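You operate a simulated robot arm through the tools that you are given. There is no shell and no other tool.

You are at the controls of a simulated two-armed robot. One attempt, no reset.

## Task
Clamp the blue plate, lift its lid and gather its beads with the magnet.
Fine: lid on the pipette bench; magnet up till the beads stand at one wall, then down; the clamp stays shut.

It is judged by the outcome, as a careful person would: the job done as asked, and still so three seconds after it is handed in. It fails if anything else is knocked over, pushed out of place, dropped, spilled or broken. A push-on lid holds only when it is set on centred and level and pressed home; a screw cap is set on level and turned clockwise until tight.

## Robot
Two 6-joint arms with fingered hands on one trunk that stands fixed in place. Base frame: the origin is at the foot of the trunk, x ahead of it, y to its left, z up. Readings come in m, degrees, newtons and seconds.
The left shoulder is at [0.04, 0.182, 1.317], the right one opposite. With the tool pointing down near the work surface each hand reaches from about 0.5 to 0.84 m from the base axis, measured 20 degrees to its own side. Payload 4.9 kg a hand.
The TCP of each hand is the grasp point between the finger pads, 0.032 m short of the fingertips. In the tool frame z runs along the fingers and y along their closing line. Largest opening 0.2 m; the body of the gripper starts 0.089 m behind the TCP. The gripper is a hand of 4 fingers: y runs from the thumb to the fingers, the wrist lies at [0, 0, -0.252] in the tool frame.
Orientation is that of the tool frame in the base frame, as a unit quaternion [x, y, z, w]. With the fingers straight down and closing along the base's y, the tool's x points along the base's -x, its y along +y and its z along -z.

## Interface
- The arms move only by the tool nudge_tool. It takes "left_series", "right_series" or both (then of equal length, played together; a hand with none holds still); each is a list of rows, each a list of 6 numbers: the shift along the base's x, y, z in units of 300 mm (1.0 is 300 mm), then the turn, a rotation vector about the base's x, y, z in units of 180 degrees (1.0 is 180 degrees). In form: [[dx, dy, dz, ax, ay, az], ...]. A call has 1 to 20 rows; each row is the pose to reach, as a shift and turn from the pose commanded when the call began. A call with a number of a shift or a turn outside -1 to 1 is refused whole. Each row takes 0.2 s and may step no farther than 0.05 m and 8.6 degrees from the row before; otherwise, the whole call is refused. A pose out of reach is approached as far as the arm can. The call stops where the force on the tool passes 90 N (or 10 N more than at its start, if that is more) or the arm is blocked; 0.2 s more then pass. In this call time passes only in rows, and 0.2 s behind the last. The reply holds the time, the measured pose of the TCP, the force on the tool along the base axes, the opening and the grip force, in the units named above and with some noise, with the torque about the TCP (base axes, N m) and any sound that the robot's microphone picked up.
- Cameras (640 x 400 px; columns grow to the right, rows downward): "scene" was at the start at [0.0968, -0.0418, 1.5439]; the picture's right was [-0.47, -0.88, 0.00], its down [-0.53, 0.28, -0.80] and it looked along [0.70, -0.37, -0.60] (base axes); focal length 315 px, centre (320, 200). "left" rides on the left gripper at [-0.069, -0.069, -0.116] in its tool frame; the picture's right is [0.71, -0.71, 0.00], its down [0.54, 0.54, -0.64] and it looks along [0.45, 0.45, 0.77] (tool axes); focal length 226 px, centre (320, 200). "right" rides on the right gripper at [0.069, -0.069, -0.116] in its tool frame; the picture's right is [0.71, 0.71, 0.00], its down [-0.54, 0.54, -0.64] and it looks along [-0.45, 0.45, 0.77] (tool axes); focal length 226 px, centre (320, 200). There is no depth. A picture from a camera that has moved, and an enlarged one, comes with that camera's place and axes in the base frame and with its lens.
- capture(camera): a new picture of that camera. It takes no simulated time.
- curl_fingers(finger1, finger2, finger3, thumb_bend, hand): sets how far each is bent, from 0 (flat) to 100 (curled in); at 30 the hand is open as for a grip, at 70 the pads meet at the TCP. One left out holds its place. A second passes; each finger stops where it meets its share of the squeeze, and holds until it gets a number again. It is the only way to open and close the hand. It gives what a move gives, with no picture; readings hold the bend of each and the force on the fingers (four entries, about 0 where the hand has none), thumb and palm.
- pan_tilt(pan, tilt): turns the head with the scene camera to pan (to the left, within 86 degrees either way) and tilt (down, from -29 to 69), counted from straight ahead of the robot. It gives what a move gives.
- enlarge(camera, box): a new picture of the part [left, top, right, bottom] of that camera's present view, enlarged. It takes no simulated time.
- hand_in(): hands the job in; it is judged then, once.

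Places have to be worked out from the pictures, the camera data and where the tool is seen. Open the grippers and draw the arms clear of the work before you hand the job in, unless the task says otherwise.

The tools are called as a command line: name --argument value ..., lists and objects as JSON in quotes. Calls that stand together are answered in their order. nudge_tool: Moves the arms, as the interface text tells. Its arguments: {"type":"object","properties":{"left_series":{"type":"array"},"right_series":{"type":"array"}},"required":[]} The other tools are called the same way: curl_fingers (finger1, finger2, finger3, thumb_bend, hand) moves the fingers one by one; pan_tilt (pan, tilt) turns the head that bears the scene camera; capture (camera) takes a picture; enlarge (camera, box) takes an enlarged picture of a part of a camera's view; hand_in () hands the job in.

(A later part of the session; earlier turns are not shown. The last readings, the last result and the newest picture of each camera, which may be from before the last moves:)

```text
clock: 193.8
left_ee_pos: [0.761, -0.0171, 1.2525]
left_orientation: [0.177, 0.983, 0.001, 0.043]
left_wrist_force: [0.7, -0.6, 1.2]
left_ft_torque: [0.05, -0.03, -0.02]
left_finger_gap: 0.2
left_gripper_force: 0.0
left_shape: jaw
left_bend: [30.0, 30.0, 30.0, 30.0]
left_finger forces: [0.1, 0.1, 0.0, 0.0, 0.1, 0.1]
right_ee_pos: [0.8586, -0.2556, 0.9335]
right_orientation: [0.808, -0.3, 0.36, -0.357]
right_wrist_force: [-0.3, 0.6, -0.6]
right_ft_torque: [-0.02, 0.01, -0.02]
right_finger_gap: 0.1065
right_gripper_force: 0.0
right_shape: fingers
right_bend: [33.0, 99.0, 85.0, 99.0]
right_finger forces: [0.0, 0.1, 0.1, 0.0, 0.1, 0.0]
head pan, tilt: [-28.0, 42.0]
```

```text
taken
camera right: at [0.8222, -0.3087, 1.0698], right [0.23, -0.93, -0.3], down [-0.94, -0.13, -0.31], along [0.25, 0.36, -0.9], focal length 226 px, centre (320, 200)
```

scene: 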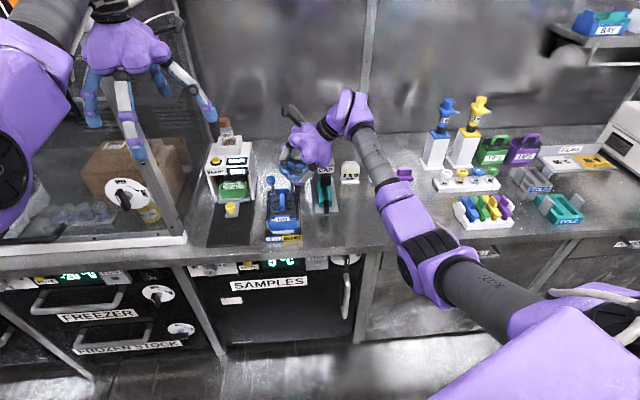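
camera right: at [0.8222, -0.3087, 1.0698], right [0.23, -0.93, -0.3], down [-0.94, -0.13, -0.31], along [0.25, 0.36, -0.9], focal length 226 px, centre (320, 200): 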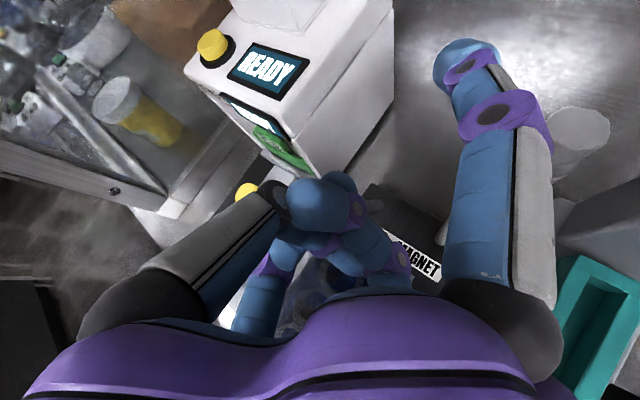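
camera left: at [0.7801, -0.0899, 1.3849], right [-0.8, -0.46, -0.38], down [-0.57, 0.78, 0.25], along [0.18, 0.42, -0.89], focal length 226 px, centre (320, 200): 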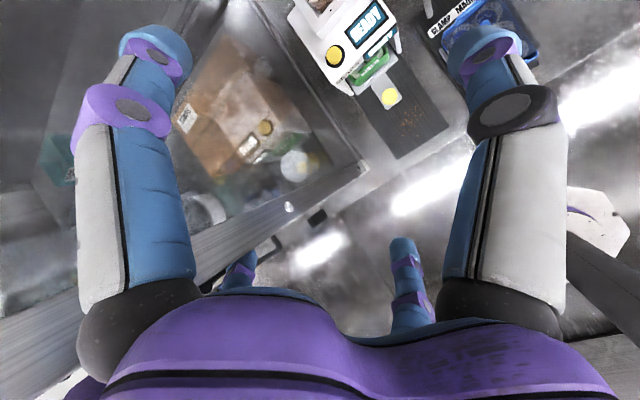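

The folded fist passes over the knob. I lift, and instead form a closed cone (fingers at 70, tips forward), which reaches lower at its tip.

nudge_tool --right_series '[[-0.02, -0.02, 0.1, 0, 0, 0], [-0.12, -0.05, 0.18, 0, 0, 0], [-0.19, -0.078, 0.2, 0, 0, 0]]'

curl_fingers --hand "right" --finger1 55 --finger2 55 --finger3 55 --thumb_bend 55

curl_fingers --hand "right" --finger1 70 --finger2 70 --finger3 70 --thumb_bend 70

capture --camera "right"

enlarge --camera "scene" --box '[250, 130, 350, 240]'

```text
clock: 194.6
left_ee_pos: [0.7601, -0.0166, 1.2518]
left_orientation: [0.178, 0.983, 0.001, 0.043]
left_wrist_force: [0.3, -0.6, 0.1]
left_ft_torque: [0.0, -0.03, -0.01]
left_finger_gap: 0.2001
left_gripper_force: 0.1
left_shape: jaw
left_bend: [30.0, 30.0, 30.0, 30.0]
left_finger forces: [0.0, 0.1, 0.0, 0.0, 0.0, 0.0]
right_ee_pos: [0.7993, -0.2806, 0.9942]
right_orientation: [0.808, -0.302, 0.359, -0.357]
right_wrist_force: [-0.3, -0.3, -0.2]
right_ft_torque: [0.0, 0.0, 0.02]
right_finger_gap: 0.1064
right_gripper_force: 0.0
right_shape: fingers
right_bend: [33.0, 99.0, 85.0, 99.0]
right_finger forces: [0.0, 0.0, 0.0, 0.0, 0.0, 0.0]
head pan, tilt: [-28.0, 42.0]
```

```text
clock: 195.6
left_ee_pos: [0.7616, -0.0169, 1.252]
left_orientation: [0.178, 0.983, 0.001, 0.043]
left_wrist_force: [-0.2, -0.1, 0.2]
left_ft_torque: [-0.01, 0.02, -0.04]
left_finger_gap: 0.1997
left_gripper_force: 0.1
left_shape: jaw
left_bend: [30.0, 30.0, 30.0, 30.0]
left_finger forces: [0.1, 0.0, 0.1, 0.0, 0.1, 0.0]
right_ee_pos: [0.8004, -0.2806, 0.9949]
right_orientation: [0.808, -0.302, 0.36, -0.357]
right_wrist_force: [0.3, -0.3, -0.6]
right_ft_torque: [-0.02, -0.04, 0.01]
right_finger_gap: 0.0513
right_gripper_force: 0.0
right_shape: fingers
right_bend: [55.0, 55.0, 55.0, 55.0]
right_finger forces: [0.0, 0.0, 0.1, 0.1, 0.0, 0.0]
head pan, tilt: [-28.0, 42.0]
```

```text
clock: 196.6
left_ee_pos: [0.7618, -0.018, 1.2512]
left_orientation: [0.177, 0.983, 0.002, 0.043]
left_wrist_force: [-0.1, -1.1, -0.4]
left_ft_torque: [0.03, 0.01, -0.02]
left_finger_gap: 0.1999
left_gripper_force: 0.1
left_shape: jaw
left_bend: [30.0, 30.0, 30.0, 30.0]
left_finger forces: [0.0, 0.0, 0.0, 0.0, 0.0, 0.0]
right_ee_pos: [0.7996, -0.2802, 0.9955]
right_orientation: [0.808, -0.301, 0.36, -0.356]
right_wrist_force: [-0.2, 0.8, -0.7]
right_ft_torque: [0.04, 0.0, 0.01]
right_finger_gap: 0.002
right_gripper_force: 0.0
right_shape: fingers
right_bend: [69.0, 69.0, 69.0, 69.0]
right_finger forces: [0.1, 0.0, 0.0, 0.1, 0.0, 0.1]
head pan, tilt: [-28.0, 42.0]
```

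```text
taken
camera right: at [0.7638, -0.3333, 1.1305], right [0.23, -0.93, -0.3], down [-0.94, -0.13, -0.31], along [0.25, 0.36, -0.9], focal length 226 px, centre (320, 200)
```

right: 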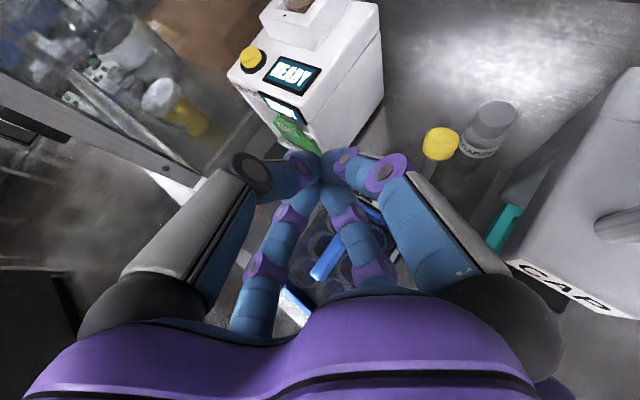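

```text
3.64 times, centred on (300, 185) of scene
camera zoom: at [0.0939, -0.0403, 1.5367], right [-0.47, -0.88, 0.0], down [-0.59, 0.31, -0.74], along [0.66, -0.35, -0.67], focal length 1146 px, centre (393, 254)
```

zoom: 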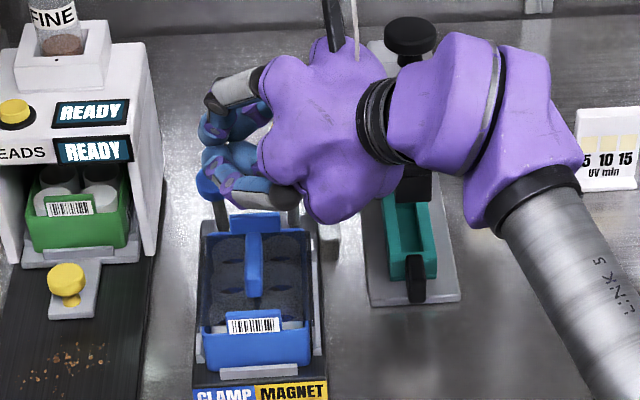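

The cone's tip is right in front of the knob's position in plan. I descend 5.8 cm and push it backward in small steps.

nudge_tool --right_series '[[0.0, 0.0, -0.1, 0, 0, 0], [0.0, 0.0, -0.195, 0, 0, 0]]'

nudge_tool --right_series '[[0.062, -0.025, 0, 0, 0, 0], [0.124, -0.05, 0, 0, 0, 0]]'

capture --camera "right"

enlarge --camera "scene" --box '[250, 130, 350, 240]'

```text
clock: 197.2
left_ee_pos: [0.7608, -0.0161, 1.2521]
left_orientation: [0.178, 0.983, 0.001, 0.043]
left_wrist_force: [-0.8, -0.1, 0.0]
left_ft_torque: [0.0, -0.02, -0.03]
left_finger_gap: 0.2
left_gripper_force: 0.0
left_shape: jaw
left_bend: [30.0, 30.0, 30.0, 30.0]
left_finger forces: [0.0, 0.0, 0.1, 0.0, 0.0, 0.1]
right_ee_pos: [0.8012, -0.2791, 0.9365]
right_orientation: [0.808, -0.302, 0.361, -0.356]
right_wrist_force: [0.8, 1.1, -0.5]
right_ft_torque: [0.04, -0.02, 0.02]
right_finger_gap: 0.0022
right_gripper_force: 0.0
right_shape: fingers
right_bend: [69.0, 69.0, 69.0, 69.0]
right_finger forces: [0.2, 0.1, 0.0, 0.0, 0.0, 0.0]
head pan, tilt: [-28.0, 42.0]
```

```text
clock: 197.8
left_ee_pos: [0.7612, -0.0179, 1.2514]
left_orientation: [0.179, 0.983, 0.001, 0.042]
left_wrist_force: [-0.7, -0.2, -0.6]
left_ft_torque: [0.02, -0.04, 0.01]
left_finger_gap: 0.2001
left_gripper_force: 0.0
left_shape: jaw
left_bend: [30.0, 30.0, 30.0, 30.0]
left_finger forces: [0.0, 0.0, 0.0, 0.1, 0.0, 0.0]
right_ee_pos: [0.8392, -0.2954, 0.9375]
right_orientation: [0.807, -0.301, 0.361, -0.356]
right_wrist_force: [-3.5, -5.3, 7.7]
right_ft_torque: [0.04, -0.23, -0.14]
right_finger_gap: 0.0025
right_gripper_force: 7.4
right_shape: fingers
right_bend: [68.0, 69.0, 69.0, 69.0]
right_finger forces: [8.9, 0.1, 2.9, 0.0, 3.0, 0.1]
head pan, tilt: [-28.0, 42.0]
```

```text
taken
camera right: at [0.8023, -0.3485, 1.0741], right [0.23, -0.93, -0.3], down [-0.94, -0.13, -0.32], along [0.25, 0.35, -0.9], focal length 226 px, centre (320, 200)
```

right: 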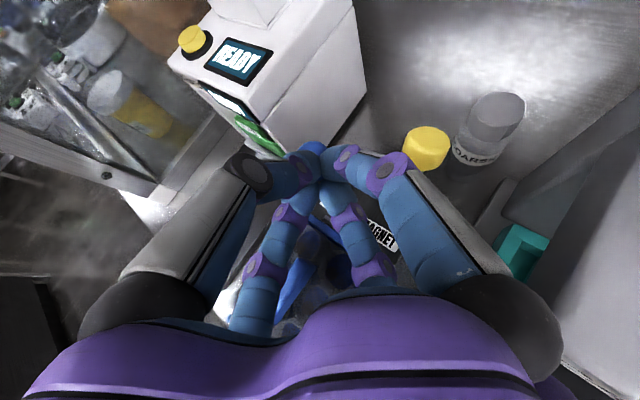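

```text
3.64 times, centred on (300, 185) of scene
camera zoom: at [0.0932, -0.0405, 1.5367], right [-0.47, -0.88, 0.0], down [-0.59, 0.31, -0.74], along [0.66, -0.35, -0.67], focal length 1146 px, centre (393, 254)
```

zoom: 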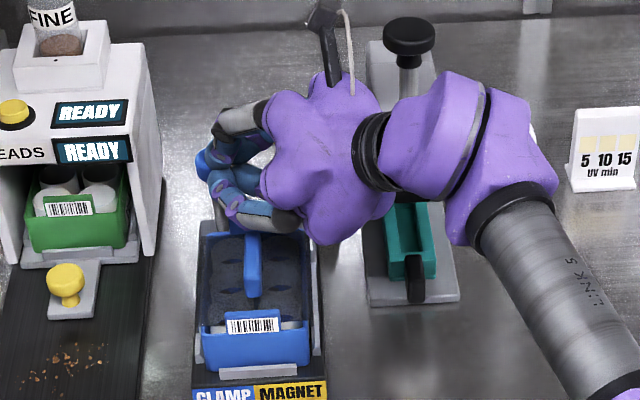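

The knob is moving back (about half way), but something also bears lightly on the fingers. I raise 5 mm and continue pushing.

nudge_tool --right_series '[[0.03, -0.005, 0.02, 0, 0, 0], [0.075, -0.02, 0.02, 0, 0, 0], [0.12, -0.035, 0.02, 0, 0, 0]]'

capture --camera "right"

enlarge --camera "scene" --box '[250, 130, 350, 240]'

```text
clock: 198.6
left_ee_pos: [0.7609, -0.0173, 1.252]
left_orientation: [0.177, 0.983, 0.001, 0.043]
left_wrist_force: [0.4, -1.2, -1.1]
left_ft_torque: [-0.03, 0.03, 0.02]
left_finger_gap: 0.1999
left_gripper_force: 0.1
left_shape: jaw
left_bend: [30.0, 30.0, 30.0, 30.0]
left_finger forces: [0.1, 0.1, 0.1, 0.0, 0.0, 0.0]
right_ee_pos: [0.8733, -0.3066, 0.9408]
right_orientation: [0.808, -0.302, 0.36, -0.356]
right_wrist_force: [-2.2, -7.6, 2.1]
right_ft_torque: [-0.1, 0.02, -0.25]
right_finger_gap: 0.005
right_gripper_force: 5.9
right_shape: fingers
right_bend: [68.0, 69.0, 69.0, 70.0]
right_finger forces: [4.2, 3.9, 0.1, 0.0, 3.4, 0.0]
head pan, tilt: [-28.0, 42.0]
```

```text
taken
camera right: at [0.8368, -0.3591, 1.0774], right [0.23, -0.93, -0.3], down [-0.94, -0.13, -0.31], along [0.25, 0.35, -0.9], focal length 226 px, centre (320, 200)
```

right: 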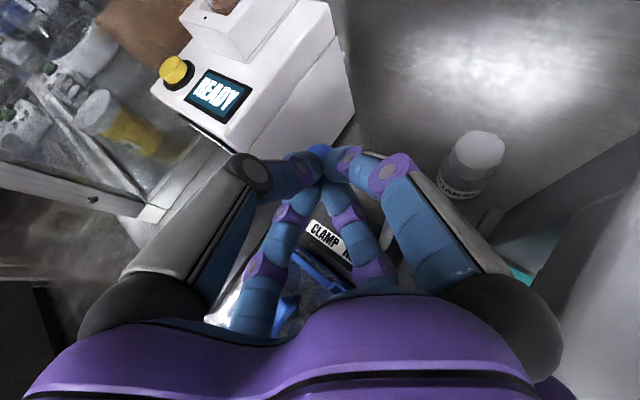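

```text
3.64 times, centred on (300, 185) of scene
camera zoom: at [0.0935, -0.0407, 1.5367], right [-0.47, -0.88, 0.0], down [-0.59, 0.31, -0.74], along [0.66, -0.35, -0.67], focal length 1146 px, centre (393, 254)
```

zoom: 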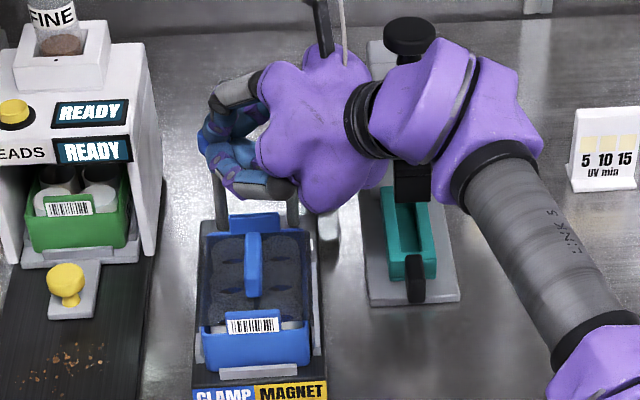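

The lever shaft looks upright/back again. I lift off and check both levers and the plate.

nudge_tool --right_series '[[-0.03, 0.01, 0.06, 0, 0, 0], [-0.08, 0.02, 0.18, 0, 0, 0], [-0.2, 0.03, 0.3, 0, 0, 0]]'

enlarge --camera "scene" --box '[255, 140, 325, 245]'

capture --camera "right"

```text
refused: row 3 steps farther than a row can; nothing moved
```

```text
3.81 times, centred on (290, 192) of scene
camera zoom: at [0.0935, -0.0407, 1.5367], right [-0.47, -0.88, 0.0], down [-0.59, 0.31, -0.74], along [0.66, -0.35, -0.67], focal length 1201 px, centre (434, 229)
```

zoom: 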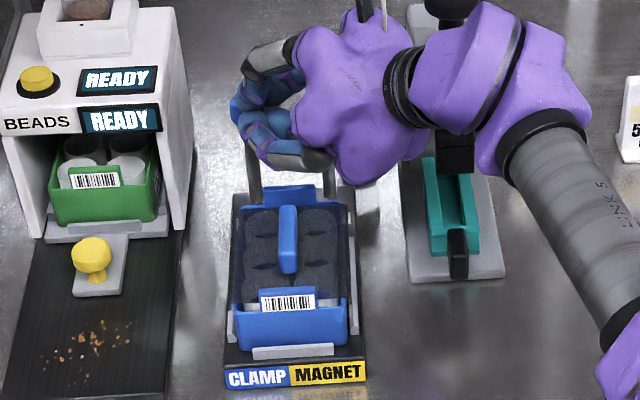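

```text
taken
camera right: at [0.8368, -0.3591, 1.0774], right [0.23, -0.93, -0.3], down [-0.94, -0.13, -0.31], along [0.25, 0.35, -0.9], focal length 226 px, centre (320, 200)
```

right: 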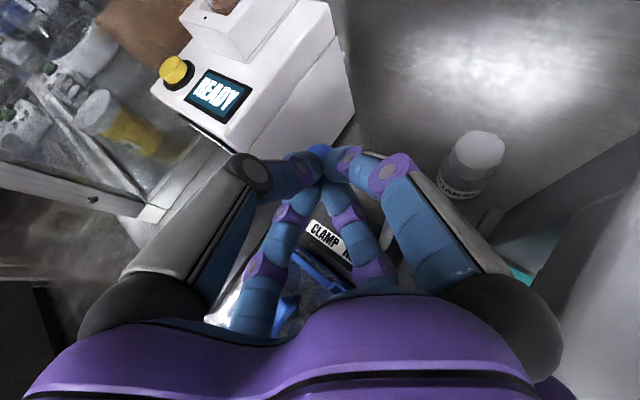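

I lift off properly now, open finger 1 only, and line up for a clean pull (other three fingers kept as a cone).

nudge_tool --right_series '[[-0.04, -0.01, 0.08, 0, 0, 0], [-0.1, -0.01, 0.18, 0, 0, 0], [-0.14, 0.02, 0.24, 0, 0, 0]]'

curl_fingers --hand "right" --finger1 28

capture --camera "right"

enlarge --camera "scene" --box '[255, 140, 325, 245]'

```text
clock: 199.4
left_ee_pos: [0.761, -0.0159, 1.2522]
left_orientation: [0.178, 0.983, 0.001, 0.042]
left_wrist_force: [0.9, 0.0, 1.0]
left_ft_torque: [0.0, 0.01, -0.04]
left_finger_gap: 0.1999
left_gripper_force: 0.1
left_shape: jaw
left_bend: [30.0, 30.0, 30.0, 30.0]
left_finger forces: [0.1, 0.0, 0.0, 0.0, 0.0, 0.0]
right_ee_pos: [0.8306, -0.2978, 1.014]
right_orientation: [0.808, -0.302, 0.359, -0.356]
right_wrist_force: [0.1, -1.0, -0.3]
right_ft_torque: [0.03, 0.02, -0.03]
right_finger_gap: 0.002
right_gripper_force: 0.2
right_shape: fingers
right_bend: [69.0, 69.0, 69.0, 70.0]
right_finger forces: [0.1, 0.0, 0.0, 0.0, 0.0, 0.1]
head pan, tilt: [-28.0, 42.0]
```

```text
clock: 200.4
left_ee_pos: [0.7615, -0.018, 1.2525]
left_orientation: [0.177, 0.983, 0.002, 0.042]
left_wrist_force: [-0.4, -1.0, 0.4]
left_ft_torque: [-0.02, 0.03, -0.03]
left_finger_gap: 0.2001
left_gripper_force: 0.1
left_shape: jaw
left_bend: [30.0, 30.0, 30.0, 30.0]
left_finger forces: [0.0, 0.0, 0.1, 0.0, 0.0, 0.0]
right_ee_pos: [0.8322, -0.2988, 1.0136]
right_orientation: [0.808, -0.302, 0.36, -0.356]
right_wrist_force: [0.1, 0.1, 0.5]
right_ft_torque: [0.02, -0.01, -0.03]
right_finger_gap: 0.0978
right_gripper_force: 0.0
right_shape: fingers
right_bend: [28.0, 69.0, 69.0, 70.0]
right_finger forces: [0.1, 0.1, 0.0, 0.0, 0.0, 0.1]
head pan, tilt: [-28.0, 42.0]
```

```text
taken
camera right: at [0.795, -0.3518, 1.1498], right [0.23, -0.93, -0.3], down [-0.94, -0.13, -0.31], along [0.25, 0.36, -0.9], focal length 226 px, centre (320, 200)
```

right: 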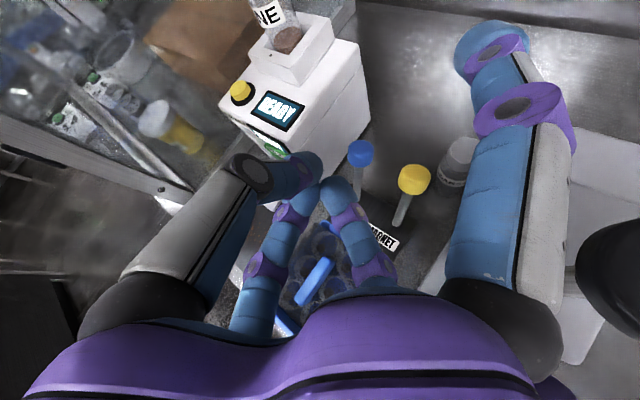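

```text
3.81 times, centred on (290, 192) of scene
camera zoom: at [0.0939, -0.0403, 1.5367], right [-0.47, -0.88, 0.0], down [-0.59, 0.31, -0.74], along [0.66, -0.35, -0.67], focal length 1201 px, centre (434, 229)
```

zoom: 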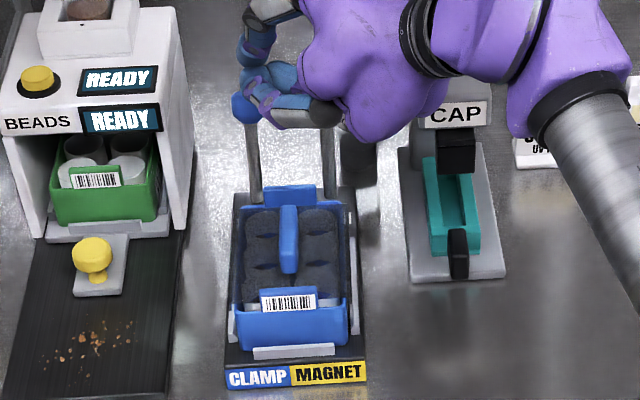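

The blue lever is back at its start, plate well seated, yellow untouched. I approach the blue knob again along the fingers.

nudge_tool --right_series '[[0.0, -0.005, -0.08, 0, 0, 0], [0.0, -0.005, -0.16, 0, 0, 0], [0.08, 0.03, -0.23, 0, 0, 0], [0.156, 0.067, -0.285, 0, 0, 0]]'

capture --camera "right"

```text
clock: 201.4
left_ee_pos: [0.7625, -0.0178, 1.2519]
left_orientation: [0.178, 0.983, 0.001, 0.043]
left_wrist_force: [0.2, 0.3, 0.1]
left_ft_torque: [-0.01, 0.01, -0.01]
left_finger_gap: 0.2001
left_gripper_force: 0.1
left_shape: jaw
left_bend: [30.0, 30.0, 30.0, 30.0]
left_finger forces: [0.0, 0.0, 0.0, 0.1, 0.0, 0.0]
right_ee_pos: [0.8794, -0.2777, 0.9284]
right_orientation: [0.808, -0.302, 0.36, -0.356]
right_wrist_force: [-0.2, -0.4, -0.4]
right_ft_torque: [0.02, 0.02, 0.01]
right_finger_gap: 0.098
right_gripper_force: 0.1
right_shape: fingers
right_bend: [28.0, 69.0, 69.0, 70.0]
right_finger forces: [0.0, 0.0, 0.1, 0.0, 0.1, 0.1]
head pan, tilt: [-28.0, 42.0]
```

```text
taken
camera right: at [0.8426, -0.3309, 1.0642], right [0.23, -0.93, -0.3], down [-0.94, -0.13, -0.31], along [0.25, 0.36, -0.9], focal length 226 px, centre (320, 200)
```

right: 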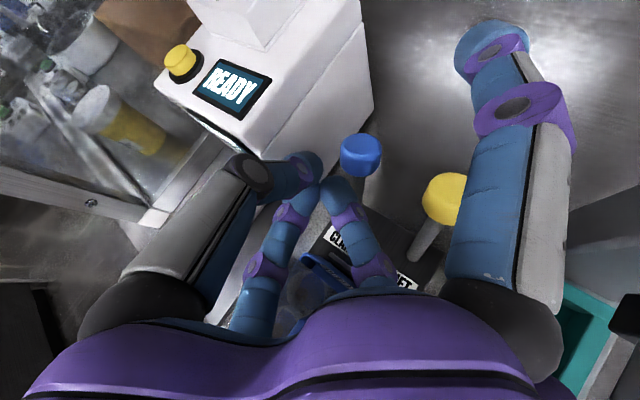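

Perfectly placed. I close finger 1 behind the knob.

curl_fingers --hand "right" --finger1 58

nudge_tool --right_series '[[-0.031, 0.0125, 0.003, 0, 0, 0], [-0.062, 0.025, 0.006, 0, 0, 0]]'

capture --camera "right"

```text
clock: 202.4
left_ee_pos: [0.762, -0.0176, 1.2522]
left_orientation: [0.178, 0.983, 0.001, 0.043]
left_wrist_force: [-0.2, -0.3, -0.6]
left_ft_torque: [-0.03, -0.03, 0.0]
left_finger_gap: 0.1998
left_gripper_force: 0.0
left_shape: jaw
left_bend: [30.0, 30.0, 30.0, 30.0]
left_finger forces: [0.0, 0.1, 0.1, 0.0, 0.1, 0.1]
right_ee_pos: [0.8784, -0.2776, 0.9289]
right_orientation: [0.808, -0.302, 0.36, -0.356]
right_wrist_force: [1.6, -2.8, 2.7]
right_ft_torque: [-0.08, -0.11, -0.07]
right_finger_gap: 0.0336
right_gripper_force: 1.5
right_shape: fingers
right_bend: [55.0, 69.0, 69.0, 70.0]
right_finger forces: [2.9, 0.0, 0.1, 0.1, 0.0, 0.0]
head pan, tilt: [-28.0, 42.0]
```

```text
clock: 203.0
left_ee_pos: [0.7613, -0.017, 1.2515]
left_orientation: [0.177, 0.983, 0.001, 0.043]
left_wrist_force: [-0.6, -0.7, -1.1]
left_ft_torque: [-0.01, -0.02, -0.01]
left_finger_gap: 0.2
left_gripper_force: 0.0
left_shape: jaw
left_bend: [30.0, 30.0, 30.0, 30.0]
left_finger forces: [0.1, 0.0, 0.0, 0.1, 0.1, 0.0]
right_ee_pos: [0.8597, -0.2708, 0.9309]
right_orientation: [0.808, -0.302, 0.361, -0.355]
right_wrist_force: [0.5, -3.3, 4.0]
right_ft_torque: [-0.11, -0.32, -0.13]
right_finger_gap: 0.0354
right_gripper_force: 2.5
right_shape: fingers
right_bend: [55.0, 69.0, 69.0, 70.0]
right_finger forces: [5.5, 0.0, 0.0, 0.1, 0.1, 0.1]
head pan, tilt: [-28.0, 42.0]
```

```text
taken
camera right: at [0.824, -0.3242, 1.0674], right [0.23, -0.93, -0.3], down [-0.94, -0.13, -0.32], along [0.25, 0.36, -0.9], focal length 226 px, centre (320, 200)
```

right: 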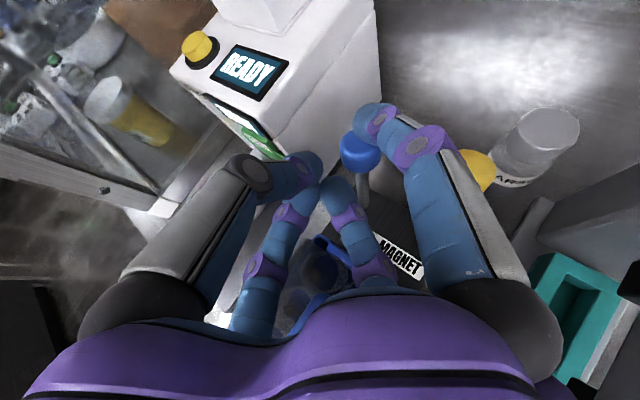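

It follows smoothly. I continue pulling step by step.

nudge_tool --right_series '[[-0.031, 0.0125, 0.0, 0, 0, 0], [-0.062, 0.025, 0.0, 0, 0, 0]]'

nudge_tool --right_series '[[-0.031, 0.0125, -0.003, 0, 0, 0], [-0.062, 0.025, -0.01, 0, 0, 0]]'

capture --camera "right"

enlarge --camera "scene" --box '[255, 150, 325, 245]'

```text
clock: 203.6
left_ee_pos: [0.7611, -0.0169, 1.253]
left_orientation: [0.177, 0.983, 0.002, 0.042]
left_wrist_force: [0.0, 0.1, 0.2]
left_ft_torque: [0.02, -0.03, -0.03]
left_finger_gap: 0.1999
left_gripper_force: 0.0
left_shape: jaw
left_bend: [30.0, 30.0, 30.0, 30.0]
left_finger forces: [0.0, 0.0, 0.0, 0.0, 0.0, 0.0]
right_ee_pos: [0.8424, -0.2638, 0.9314]
right_orientation: [0.808, -0.302, 0.361, -0.355]
right_wrist_force: [-1.2, -2.8, 8.5]
right_ft_torque: [-0.19, -0.44, -0.2]
right_finger_gap: 0.0369
right_gripper_force: 4.4
right_shape: fingers
right_bend: [54.0, 69.0, 69.0, 70.0]
right_finger forces: [8.6, 0.0, 0.1, 0.0, 0.0, 0.0]
head pan, tilt: [-28.0, 42.0]
```

```text
clock: 204.2
left_ee_pos: [0.7602, -0.0166, 1.2526]
left_orientation: [0.177, 0.983, 0.0, 0.042]
left_wrist_force: [1.0, -0.1, -0.2]
left_ft_torque: [0.04, 0.03, -0.02]
left_finger_gap: 0.2
left_gripper_force: 0.1
left_shape: jaw
left_bend: [30.0, 30.0, 30.0, 30.0]
left_finger forces: [0.0, 0.0, 0.1, 0.1, 0.2, 0.1]
right_ee_pos: [0.8252, -0.2555, 0.9298]
right_orientation: [0.808, -0.301, 0.361, -0.356]
right_wrist_force: [-4.8, -6.0, 15.6]
right_ft_torque: [-0.43, -0.42, -0.29]
right_finger_gap: 0.0362
right_gripper_force: 8.2
right_shape: fingers
right_bend: [54.0, 70.0, 69.0, 70.0]
right_finger forces: [10.6, 5.3, 0.1, 0.0, 0.2, 0.0]
head pan, tilt: [-28.0, 42.0]
```

```text
taken
camera right: at [0.7867, -0.3091, 1.0658], right [0.23, -0.93, -0.3], down [-0.94, -0.13, -0.32], along [0.25, 0.36, -0.9], focal length 226 px, centre (320, 200)
```

right: 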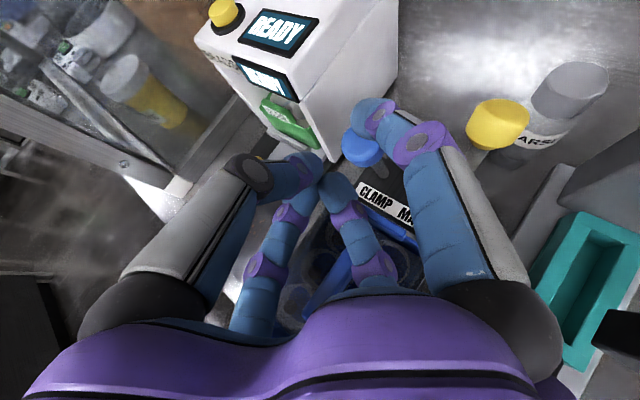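

```text
4.21 times, centred on (290, 198) of scene
camera zoom: at [0.0929, -0.0403, 1.5368], right [-0.47, -0.88, 0.0], down [-0.59, 0.31, -0.74], along [0.66, -0.35, -0.67], focal length 1328 px, centre (446, 210)
```

zoom: 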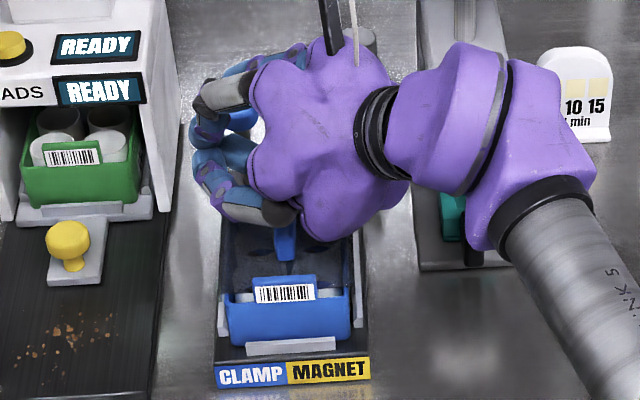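

Nearly at the former end (knob f≈0.911). I raise a few mm to keep finger 2 off the lid and pull the last centimetre.

nudge_tool --right_series '[[-0.02, 0.008, 0.02, 0, 0, 0], [-0.045, 0.018, 0.02, 0, 0, 0]]'

capture --camera "right"

enlarge --camera "scene" --box '[262, 205, 306, 245]'

```text
clock: 204.8
left_ee_pos: [0.7621, -0.0154, 1.252]
left_orientation: [0.177, 0.983, 0.001, 0.044]
left_wrist_force: [0.1, 0.8, -0.2]
left_ft_torque: [0.03, 0.0, -0.01]
left_finger_gap: 0.2001
left_gripper_force: 0.0
left_shape: jaw
left_bend: [30.0, 30.0, 30.0, 30.0]
left_finger forces: [0.0, 0.0, 0.0, 0.0, 0.0, 0.0]
right_ee_pos: [0.8093, -0.2498, 0.9332]
right_orientation: [0.808, -0.302, 0.359, -0.356]
right_wrist_force: [2.5, -1.8, 7.3]
right_ft_torque: [-0.19, -0.03, 0.12]
right_finger_gap: 0.0309
right_gripper_force: 3.1
right_shape: fingers
right_bend: [56.0, 70.0, 69.0, 70.0]
right_finger forces: [1.4, 5.0, 0.0, 0.1, 0.0, 0.0]
head pan, tilt: [-28.0, 42.0]
```

```text
taken
camera right: at [0.7736, -0.3033, 1.0695], right [0.23, -0.92, -0.3], down [-0.94, -0.13, -0.31], along [0.25, 0.36, -0.9], focal length 226 px, centre (320, 200)
```

right: 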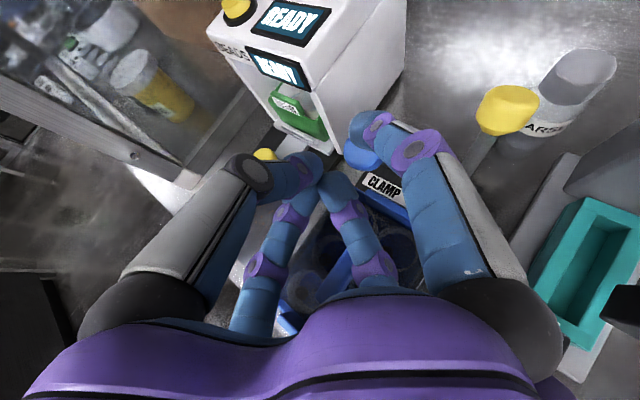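

```text
10.00 times, centred on (284, 225) of scene
camera zoom: at [0.0938, -0.0401, 1.5367], right [-0.47, -0.88, 0.0], down [-0.59, 0.31, -0.74], along [0.66, -0.35, -0.67], focal length 3153 px, centre (680, -50)
```

zoom: 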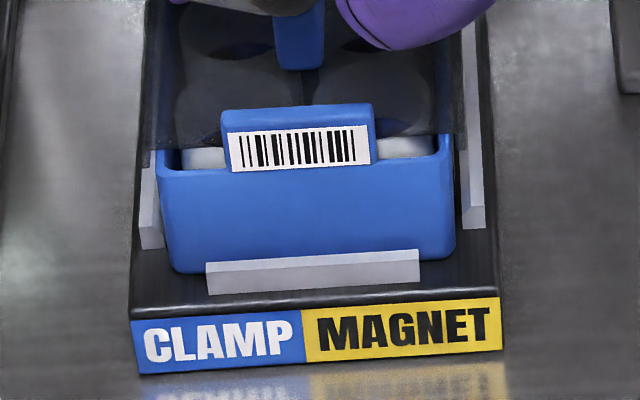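

Plate unmoved this time. I open finger 1 and lift away to see the lever's final position.

curl_fingers --hand "right" --finger1 35

nudge_tool --right_series '[[-0.06, -0.03, 0.1, 0, 0, 0], [-0.12, -0.06, 0.2, 0, 0, 0], [-0.18, -0.09, 0.3, 0, 0, 0]]'

capture --camera "right"

enlarge --camera "scene" --box '[260, 150, 310, 245]'

```text
clock: 205.8
left_ee_pos: [0.7618, -0.0167, 1.252]
left_orientation: [0.177, 0.983, 0.001, 0.044]
left_wrist_force: [0.4, 0.4, 0.9]
left_ft_torque: [-0.01, 0.0, 0.02]
left_finger_gap: 0.1996
left_gripper_force: 0.0
left_shape: jaw
left_bend: [30.0, 30.0, 30.0, 30.0]
left_finger forces: [0.0, 0.0, 0.0, 0.0, 0.1, 0.1]
right_ee_pos: [0.8102, -0.2503, 0.9322]
right_orientation: [0.808, -0.3, 0.36, -0.357]
right_wrist_force: [1.2, 1.5, 3.6]
right_ft_torque: [-0.05, 0.01, 0.0]
right_finger_gap: 0.083
right_gripper_force: 1.9
right_shape: fingers
right_bend: [35.0, 70.0, 69.0, 70.0]
right_finger forces: [0.0, 3.5, 0.0, 0.0, 0.1, 0.0]
head pan, tilt: [-28.0, 42.0]
```

```text
clock: 206.6
left_ee_pos: [0.7606, -0.0166, 1.2524]
left_orientation: [0.177, 0.983, 0.002, 0.042]
left_wrist_force: [0.3, 1.0, -0.2]
left_ft_torque: [0.03, -0.01, 0.0]
left_finger_gap: 0.2
left_gripper_force: 0.1
left_shape: jaw
left_bend: [30.0, 30.0, 30.0, 30.0]
left_finger forces: [0.0, 0.1, 0.1, 0.0, 0.0, 0.1]
right_ee_pos: [0.7538, -0.2773, 1.024]
right_orientation: [0.808, -0.302, 0.36, -0.355]
right_wrist_force: [0.4, -0.9, 0.8]
right_ft_torque: [-0.02, -0.01, 0.01]
right_finger_gap: 0.0831
right_gripper_force: 0.1
right_shape: fingers
right_bend: [35.0, 70.0, 69.0, 70.0]
right_finger forces: [0.0, 0.0, 0.0, 0.1, 0.0, 0.0]
head pan, tilt: [-28.0, 42.0]
```

```text
taken
camera right: at [0.7186, -0.3303, 1.1594], right [0.23, -0.93, -0.3], down [-0.94, -0.13, -0.31], along [0.25, 0.36, -0.9], focal length 226 px, centre (320, 200)
```

right: 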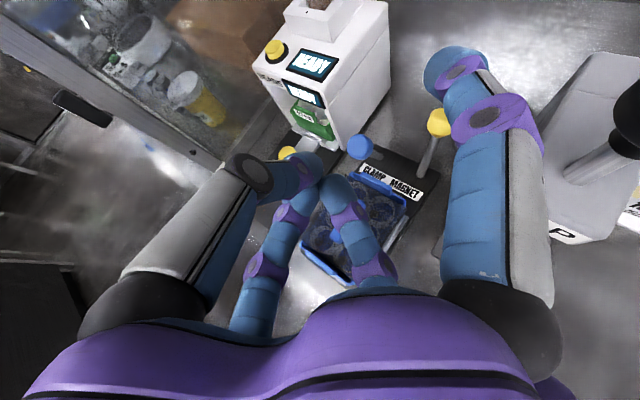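

```text
4.21 times, centred on (285, 198) of scene
camera zoom: at [0.094, -0.0401, 1.5367], right [-0.47, -0.88, 0.0], down [-0.59, 0.31, -0.74], along [0.66, -0.35, -0.67], focal length 1328 px, centre (467, 210)
```

zoom: 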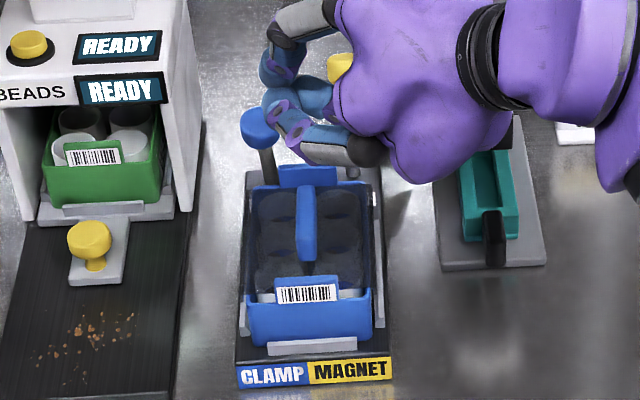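

The lever is at its stop again, this time with the plate undisturbed. I go back to the lid-grasp orientation above the handle to test whether the plate is now held.

nudge_tool --right_series '[[0.0, -0.01, 0.0, 0.0001, 0.0249, 0.0257], [0.005, -0.02, 0.0, 0.0002, 0.0498, 0.0514], [0.01, -0.03, -0.01, 0.0003, 0.0747, 0.0771], [0.015, -0.04, -0.02, 0.0005, 0.0995, 0.1028], [0.015, -0.05, -0.03, 0.0006, 0.1244, 0.1285], [0.015, -0.06, -0.04, 0.0007, 0.1493, 0.1542]]'

curl_fingers --hand "right" --finger1 44 --finger3 44 --finger2 100 --thumb_bend 100

enlarge --camera "scene" --box '[260, 150, 320, 245]'

```text
clock: 208.0
left_ee_pos: [0.7619, -0.0184, 1.2516]
left_orientation: [0.177, 0.983, 0.001, 0.043]
left_wrist_force: [-0.4, -0.6, 1.2]
left_ft_torque: [0.05, -0.02, -0.01]
left_finger_gap: 0.2001
left_gripper_force: 0.0
left_shape: jaw
left_bend: [30.0, 30.0, 30.0, 30.0]
left_finger forces: [0.1, 0.1, 0.0, 0.0, 0.0, 0.0]
right_ee_pos: [0.7599, -0.2963, 1.0109]
right_orientation: [0.915, -0.174, 0.07, -0.358]
right_wrist_force: [0.0, 0.5, -0.3]
right_ft_torque: [-0.01, 0.0, 0.02]
right_finger_gap: 0.0831
right_gripper_force: 0.1
right_shape: fingers
right_bend: [35.0, 70.0, 69.0, 70.0]
right_finger forces: [0.0, 0.0, 0.1, 0.0, 0.1, 0.1]
head pan, tilt: [-28.0, 42.0]
```

```text
clock: 209.0
left_ee_pos: [0.7614, -0.0172, 1.2532]
left_orientation: [0.177, 0.983, 0.001, 0.043]
left_wrist_force: [0.5, -0.4, -0.1]
left_ft_torque: [-0.02, 0.01, 0.04]
left_finger_gap: 0.2001
left_gripper_force: 0.2
left_shape: jaw
left_bend: [30.0, 30.0, 30.0, 30.0]
left_finger forces: [0.0, 0.1, 0.0, 0.0, 0.0, 0.1]
right_ee_pos: [0.759, -0.2971, 1.0104]
right_orientation: [0.915, -0.175, 0.071, -0.357]
right_wrist_force: [0.0, 0.7, 0.8]
right_ft_torque: [-0.03, -0.01, 0.02]
right_finger_gap: 0.0922
right_gripper_force: 0.0
right_shape: fingers
right_bend: [44.0, 98.0, 44.0, 100.0]
right_finger forces: [0.0, 0.1, 0.0, 0.0, 0.0, 0.0]
head pan, tilt: [-28.0, 42.0]
```

```text
4.21 times, centred on (290, 198) of scene
camera zoom: at [0.0939, -0.0403, 1.5367], right [-0.47, -0.88, 0.0], down [-0.59, 0.31, -0.74], along [0.66, -0.35, -0.67], focal length 1328 px, centre (446, 210)
```

zoom: 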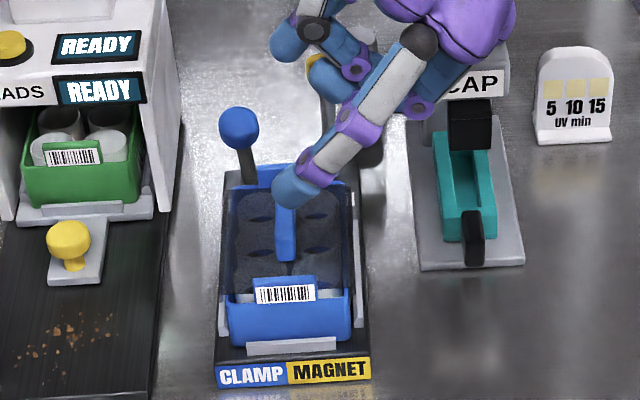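

I set the two fingers as before and descend to the handle.

curl_fingers --hand "right" --finger1 46 --finger3 49

nudge_tool --right_series '[[0.002, 0.005, -0.1, 0, 0, 0], [0.003, 0.008, -0.2, 0, 0, 0], [0.003, 0.01, -0.272, 0, 0, 0]]'

enlarge --camera "scene" --box '[260, 165, 310, 245]'

```text
clock: 210.0
left_ee_pos: [0.7607, -0.0168, 1.2519]
left_orientation: [0.177, 0.983, 0.001, 0.043]
left_wrist_force: [-0.2, 0.2, -0.3]
left_ft_torque: [-0.04, 0.0, 0.03]
left_finger_gap: 0.1999
left_gripper_force: 0.1
left_shape: jaw
left_bend: [30.0, 30.0, 30.0, 30.0]
left_finger forces: [0.0, 0.0, 0.0, 0.1, 0.0, 0.0]
right_ee_pos: [0.7599, -0.2969, 1.01]
right_orientation: [0.915, -0.176, 0.071, -0.357]
right_wrist_force: [-0.4, 0.5, 0.6]
right_ft_torque: [-0.02, -0.01, 0.01]
right_finger_gap: 0.0893
right_gripper_force: 0.1
right_shape: fingers
right_bend: [46.0, 98.0, 49.0, 100.0]
right_finger forces: [0.0, 0.0, 0.1, 0.1, 0.0, 0.0]
head pan, tilt: [-28.0, 42.0]
```

```text
clock: 210.8
left_ee_pos: [0.7619, -0.0168, 1.2518]
left_orientation: [0.178, 0.983, 0.001, 0.043]
left_wrist_force: [-0.2, 0.5, 0.3]
left_ft_torque: [-0.01, -0.02, 0.03]
left_finger_gap: 0.2001
left_gripper_force: 0.0
left_shape: jaw
left_bend: [30.0, 30.0, 30.0, 30.0]
left_finger forces: [0.0, 0.1, 0.0, 0.0, 0.0, 0.0]
right_ee_pos: [0.7609, -0.2916, 0.9286]
right_orientation: [0.917, -0.175, 0.069, -0.353]
right_wrist_force: [0.2, -0.1, 0.3]
right_ft_torque: [0.01, 0.01, -0.03]
right_finger_gap: 0.0892
right_gripper_force: 0.2
right_shape: fingers
right_bend: [46.0, 98.0, 49.0, 100.0]
right_finger forces: [0.0, 0.1, 0.0, 0.1, 0.1, 0.1]
head pan, tilt: [-28.0, 42.0]
```

```text
5.00 times, centred on (285, 205) of scene
camera zoom: at [0.0939, -0.0403, 1.5367], right [-0.47, -0.88, 0.0], down [-0.59, 0.31, -0.74], along [0.66, -0.35, -0.67], focal length 1576 px, centre (495, 175)
```

zoom: 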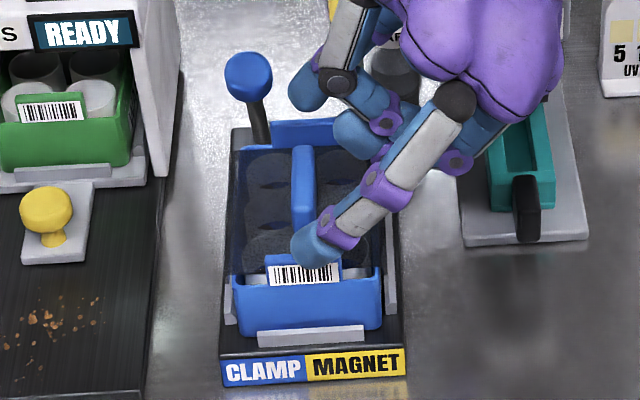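

No contact yet. I close fingers 1 and 3 onto the handle ends and lift only a few millimetres while watching the force.

curl_fingers --hand "right" --finger1 60 --finger3 60

nudge_tool --right_series '[[0.0, 0.0, 0.025, 0, 0, 0]]'

enlarge --camera "scene" --box '[260, 165, 310, 245]'

```text
clock: 211.8
left_ee_pos: [0.7619, -0.0161, 1.2521]
left_orientation: [0.178, 0.983, 0.001, 0.043]
left_wrist_force: [0.7, -0.1, 0.1]
left_ft_torque: [-0.02, -0.01, -0.01]
left_finger_gap: 0.2001
left_gripper_force: 0.1
left_shape: jaw
left_bend: [30.0, 30.0, 30.0, 30.0]
left_finger forces: [0.0, 0.1, 0.0, 0.0, 0.0, 0.1]
right_ee_pos: [0.7605, -0.2923, 0.9274]
right_orientation: [0.917, -0.176, 0.068, -0.353]
right_wrist_force: [0.6, 0.4, 0.7]
right_ft_torque: [0.05, 0.01, -0.03]
right_finger_gap: 0.0833
right_gripper_force: 7.3
right_shape: fingers
right_bend: [51.0, 98.0, 51.0, 100.0]
right_finger forces: [7.4, 0.1, 7.2, 0.0, 0.1, 0.0]
head pan, tilt: [-28.0, 42.0]
```

```text
clock: 212.2
left_ee_pos: [0.7612, -0.0173, 1.2525]
left_orientation: [0.178, 0.983, 0.001, 0.044]
left_wrist_force: [1.1, 0.5, 0.1]
left_ft_torque: [-0.01, 0.0, 0.03]
left_finger_gap: 0.2
left_gripper_force: 0.2
left_shape: jaw
left_bend: [30.0, 30.0, 30.0, 30.0]
left_finger forces: [0.1, 0.0, 0.1, 0.1, 0.0, 0.0]
right_ee_pos: [0.7613, -0.2927, 0.936]
right_orientation: [0.917, -0.175, 0.069, -0.353]
right_wrist_force: [0.1, 0.6, -0.8]
right_ft_torque: [-0.03, 0.01, 0.0]
right_finger_gap: 0.0834
right_gripper_force: 7.8
right_shape: fingers
right_bend: [51.0, 98.0, 51.0, 100.0]
right_finger forces: [7.3, 0.0, 7.3, 0.0, 0.0, 0.0]
head pan, tilt: [-28.0, 42.0]
```

```text
5.00 times, centred on (285, 205) of scene
camera zoom: at [0.0939, -0.0403, 1.5367], right [-0.47, -0.88, 0.0], down [-0.59, 0.31, -0.74], along [0.66, -0.35, -0.67], focal length 1576 px, centre (495, 175)
```

zoom: 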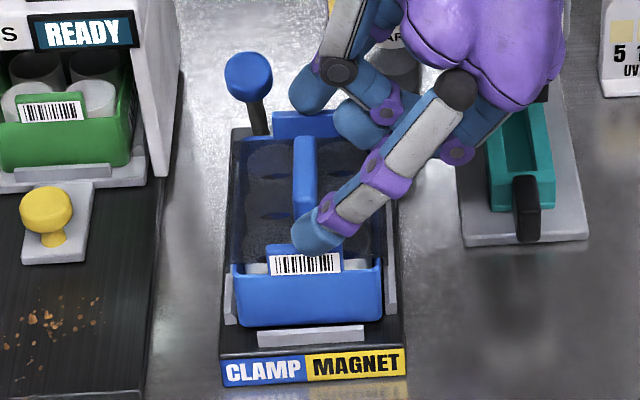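

The plate lifted again by ~8 mm with no resistance, so it still isn't clamped. I lower it back into its seat and release.

nudge_tool --right_series '[[0.0, 0.0, -0.02, 0, 0, 0], [0.0, 0.0, -0.038, 0, 0, 0]]'

curl_fingers --hand "right" --finger1 45 --finger3 47

nudge_tool --right_series '[[0.0, 0.0, 0.1, 0, 0, 0], [0.0, 0.0, 0.2, 0, 0, 0], [0.0, -0.01, 0.28, 0, 0, 0]]'

enlarge --camera "scene" --box '[260, 165, 310, 245]'

capture --camera "right"

```text
clock: 212.8
left_ee_pos: [0.7608, -0.0167, 1.2523]
left_orientation: [0.177, 0.983, 0.001, 0.043]
left_wrist_force: [-1.1, -0.1, -1.3]
left_ft_torque: [-0.01, -0.03, 0.03]
left_finger_gap: 0.2
left_gripper_force: 0.1
left_shape: jaw
left_bend: [30.0, 30.0, 30.0, 30.0]
left_finger forces: [0.0, 0.1, 0.0, 0.0, 0.0, 0.1]
right_ee_pos: [0.7609, -0.2935, 0.9259]
right_orientation: [0.917, -0.176, 0.069, -0.352]
right_wrist_force: [-1.5, -1.4, 5.6]
right_ft_torque: [0.13, 0.09, 0.06]
right_finger_gap: 0.0839
right_gripper_force: 9.5
right_shape: fingers
right_bend: [51.0, 98.0, 51.0, 100.0]
right_finger forces: [8.0, 0.0, 10.3, 0.1, 0.0, 0.1]
head pan, tilt: [-28.0, 42.0]
```

```text
clock: 213.8
left_ee_pos: [0.7615, -0.0164, 1.2522]
left_orientation: [0.177, 0.983, 0.002, 0.043]
left_wrist_force: [-0.9, -0.3, -0.9]
left_ft_torque: [-0.01, 0.01, 0.01]
left_finger_gap: 0.2
left_gripper_force: 0.0
left_shape: jaw
left_bend: [30.0, 30.0, 30.0, 30.0]
left_finger forces: [0.0, 0.0, 0.0, 0.0, 0.0, 0.0]
right_ee_pos: [0.7613, -0.2922, 0.9242]
right_orientation: [0.916, -0.176, 0.069, -0.353]
right_wrist_force: [1.0, -0.5, 1.8]
right_ft_torque: [0.08, 0.07, -0.03]
right_finger_gap: 0.0899
right_gripper_force: 0.7
right_shape: fingers
right_bend: [45.0, 98.0, 48.0, 100.0]
right_finger forces: [0.0, 0.0, 2.0, 0.0, 0.1, 0.1]
head pan, tilt: [-28.0, 42.0]
```

```text
clock: 214.6
left_ee_pos: [0.7613, -0.0168, 1.2519]
left_orientation: [0.177, 0.983, 0.002, 0.043]
left_wrist_force: [0.1, -0.9, 0.6]
left_ft_torque: [-0.02, 0.01, 0.0]
left_finger_gap: 0.2
left_gripper_force: 0.2
left_shape: jaw
left_bend: [30.0, 30.0, 30.0, 30.0]
left_finger forces: [0.1, 0.1, 0.1, 0.0, 0.1, 0.1]
right_ee_pos: [0.7593, -0.2978, 1.0092]
right_orientation: [0.915, -0.176, 0.07, -0.357]
right_wrist_force: [0.0, 0.2, -0.4]
right_ft_torque: [0.01, 0.01, 0.0]
right_finger_gap: 0.0904
right_gripper_force: 0.0
right_shape: fingers
right_bend: [45.0, 98.0, 47.0, 100.0]
right_finger forces: [0.0, 0.0, 0.0, 0.0, 0.0, 0.0]
head pan, tilt: [-28.0, 42.0]
```

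```text
5.00 times, centred on (285, 205) of scene
camera zoom: at [0.0939, -0.0403, 1.5367], right [-0.47, -0.88, 0.0], down [-0.59, 0.31, -0.74], along [0.66, -0.35, -0.67], focal length 1576 px, centre (495, 175)
```

zoom: 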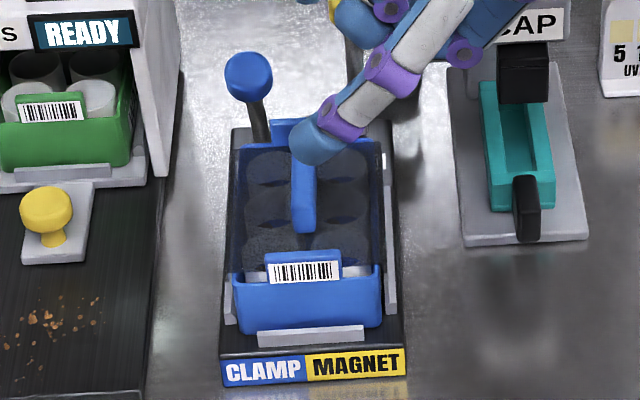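

```text
taken
camera right: at [0.8142, -0.348, 1.1415], right [0.46, -0.75, -0.48], down [-0.81, -0.57, 0.11], along [-0.35, 0.34, -0.87], focal length 226 px, centre (320, 200)
```

right: 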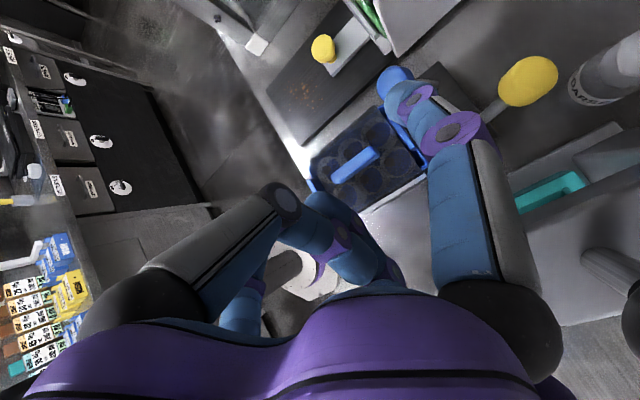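

Plate is seated again. Perhaps the lever's clamping direction is backward, beyond where it started. I return to the lever orientation with a closed cone and push the blue knob back as far as it goes, watching forces.

nudge_tool --right_series '[[0.0, 0.01, 0.03, -0.0001, -0.0249, -0.0257], [0.01, 0.02, 0.03, -0.0002, -0.0498, -0.0514], [0.03, 0.03, 0.03, -0.0003, -0.0747, -0.0771], [0.06, 0.04, 0.02, -0.0005, -0.0995, -0.1028], [0.1, 0.05, 0.0, -0.0006, -0.1244, -0.1285], [0.14, 0.06, 0.0, -0.0007, -0.1493, -0.1542]]'

curl_fingers --hand "right" --finger1 55 --finger2 55 --finger3 55 --thumb_bend 55

curl_fingers --hand "right" --finger1 70 --finger2 70 --finger3 70 --thumb_bend 70

capture --camera "right"

```text
clock: 216.0
left_ee_pos: [0.7624, -0.0164, 1.2514]
left_orientation: [0.178, 0.983, 0.001, 0.043]
left_wrist_force: [0.5, -0.7, 0.2]
left_ft_torque: [0.02, 0.0, -0.01]
left_finger_gap: 0.2
left_gripper_force: 0.0
left_shape: jaw
left_bend: [30.0, 30.0, 30.0, 30.0]
left_finger forces: [0.0, 0.1, 0.1, 0.1, 0.0, 0.1]
right_ee_pos: [0.8012, -0.2771, 1.0111]
right_orientation: [0.808, -0.303, 0.36, -0.356]
right_wrist_force: [-0.2, -0.9, 0.7]
right_ft_torque: [-0.01, -0.03, -0.01]
right_finger_gap: 0.09
right_gripper_force: 0.2
right_shape: fingers
right_bend: [45.0, 98.0, 47.0, 100.0]
right_finger forces: [0.0, 0.1, 0.1, 0.0, 0.1, 0.1]
head pan, tilt: [-28.0, 42.0]
```

```text
clock: 217.0
left_ee_pos: [0.7609, -0.0163, 1.2518]
left_orientation: [0.178, 0.983, 0.001, 0.043]
left_wrist_force: [-0.2, 0.2, -0.1]
left_ft_torque: [0.04, 0.0, 0.0]
left_finger_gap: 0.2
left_gripper_force: 0.0
left_shape: jaw
left_bend: [30.0, 30.0, 30.0, 30.0]
left_finger forces: [0.0, 0.1, 0.1, 0.0, 0.0, 0.0]
right_ee_pos: [0.8016, -0.2777, 1.0102]
right_orientation: [0.808, -0.302, 0.36, -0.357]
right_wrist_force: [-0.4, 0.3, 0.3]
right_ft_torque: [-0.04, 0.03, 0.0]
right_finger_gap: 0.0514
right_gripper_force: 0.0
right_shape: fingers
right_bend: [55.0, 55.0, 55.0, 55.0]
right_finger forces: [0.0, 0.0, 0.0, 0.0, 0.1, 0.0]
head pan, tilt: [-28.0, 42.0]
```

```text
clock: 218.0
left_ee_pos: [0.7612, -0.0168, 1.2516]
left_orientation: [0.177, 0.983, 0.001, 0.042]
left_wrist_force: [0.6, -1.2, -0.9]
left_ft_torque: [-0.02, -0.01, 0.01]
left_finger_gap: 0.2001
left_gripper_force: 0.1
left_shape: jaw
left_bend: [30.0, 30.0, 30.0, 30.0]
left_finger forces: [0.1, 0.1, 0.0, 0.1, 0.0, 0.1]
right_ee_pos: [0.8037, -0.2787, 1.01]
right_orientation: [0.808, -0.302, 0.36, -0.356]
right_wrist_force: [0.0, 0.0, -0.7]
right_ft_torque: [0.02, -0.01, 0.03]
right_finger_gap: 0.0019
right_gripper_force: 0.0
right_shape: fingers
right_bend: [69.0, 69.0, 69.0, 69.0]
right_finger forces: [0.0, 0.1, 0.1, 0.0, 0.0, 0.0]
head pan, tilt: [-28.0, 42.0]
```

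```text
taken
camera right: at [0.7656, -0.3311, 1.1465], right [0.23, -0.93, -0.3], down [-0.94, -0.13, -0.31], along [0.25, 0.36, -0.9], focal length 226 px, centre (320, 200)
```

right: 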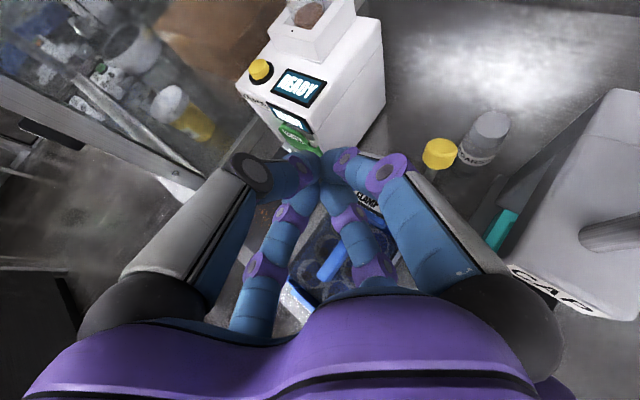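

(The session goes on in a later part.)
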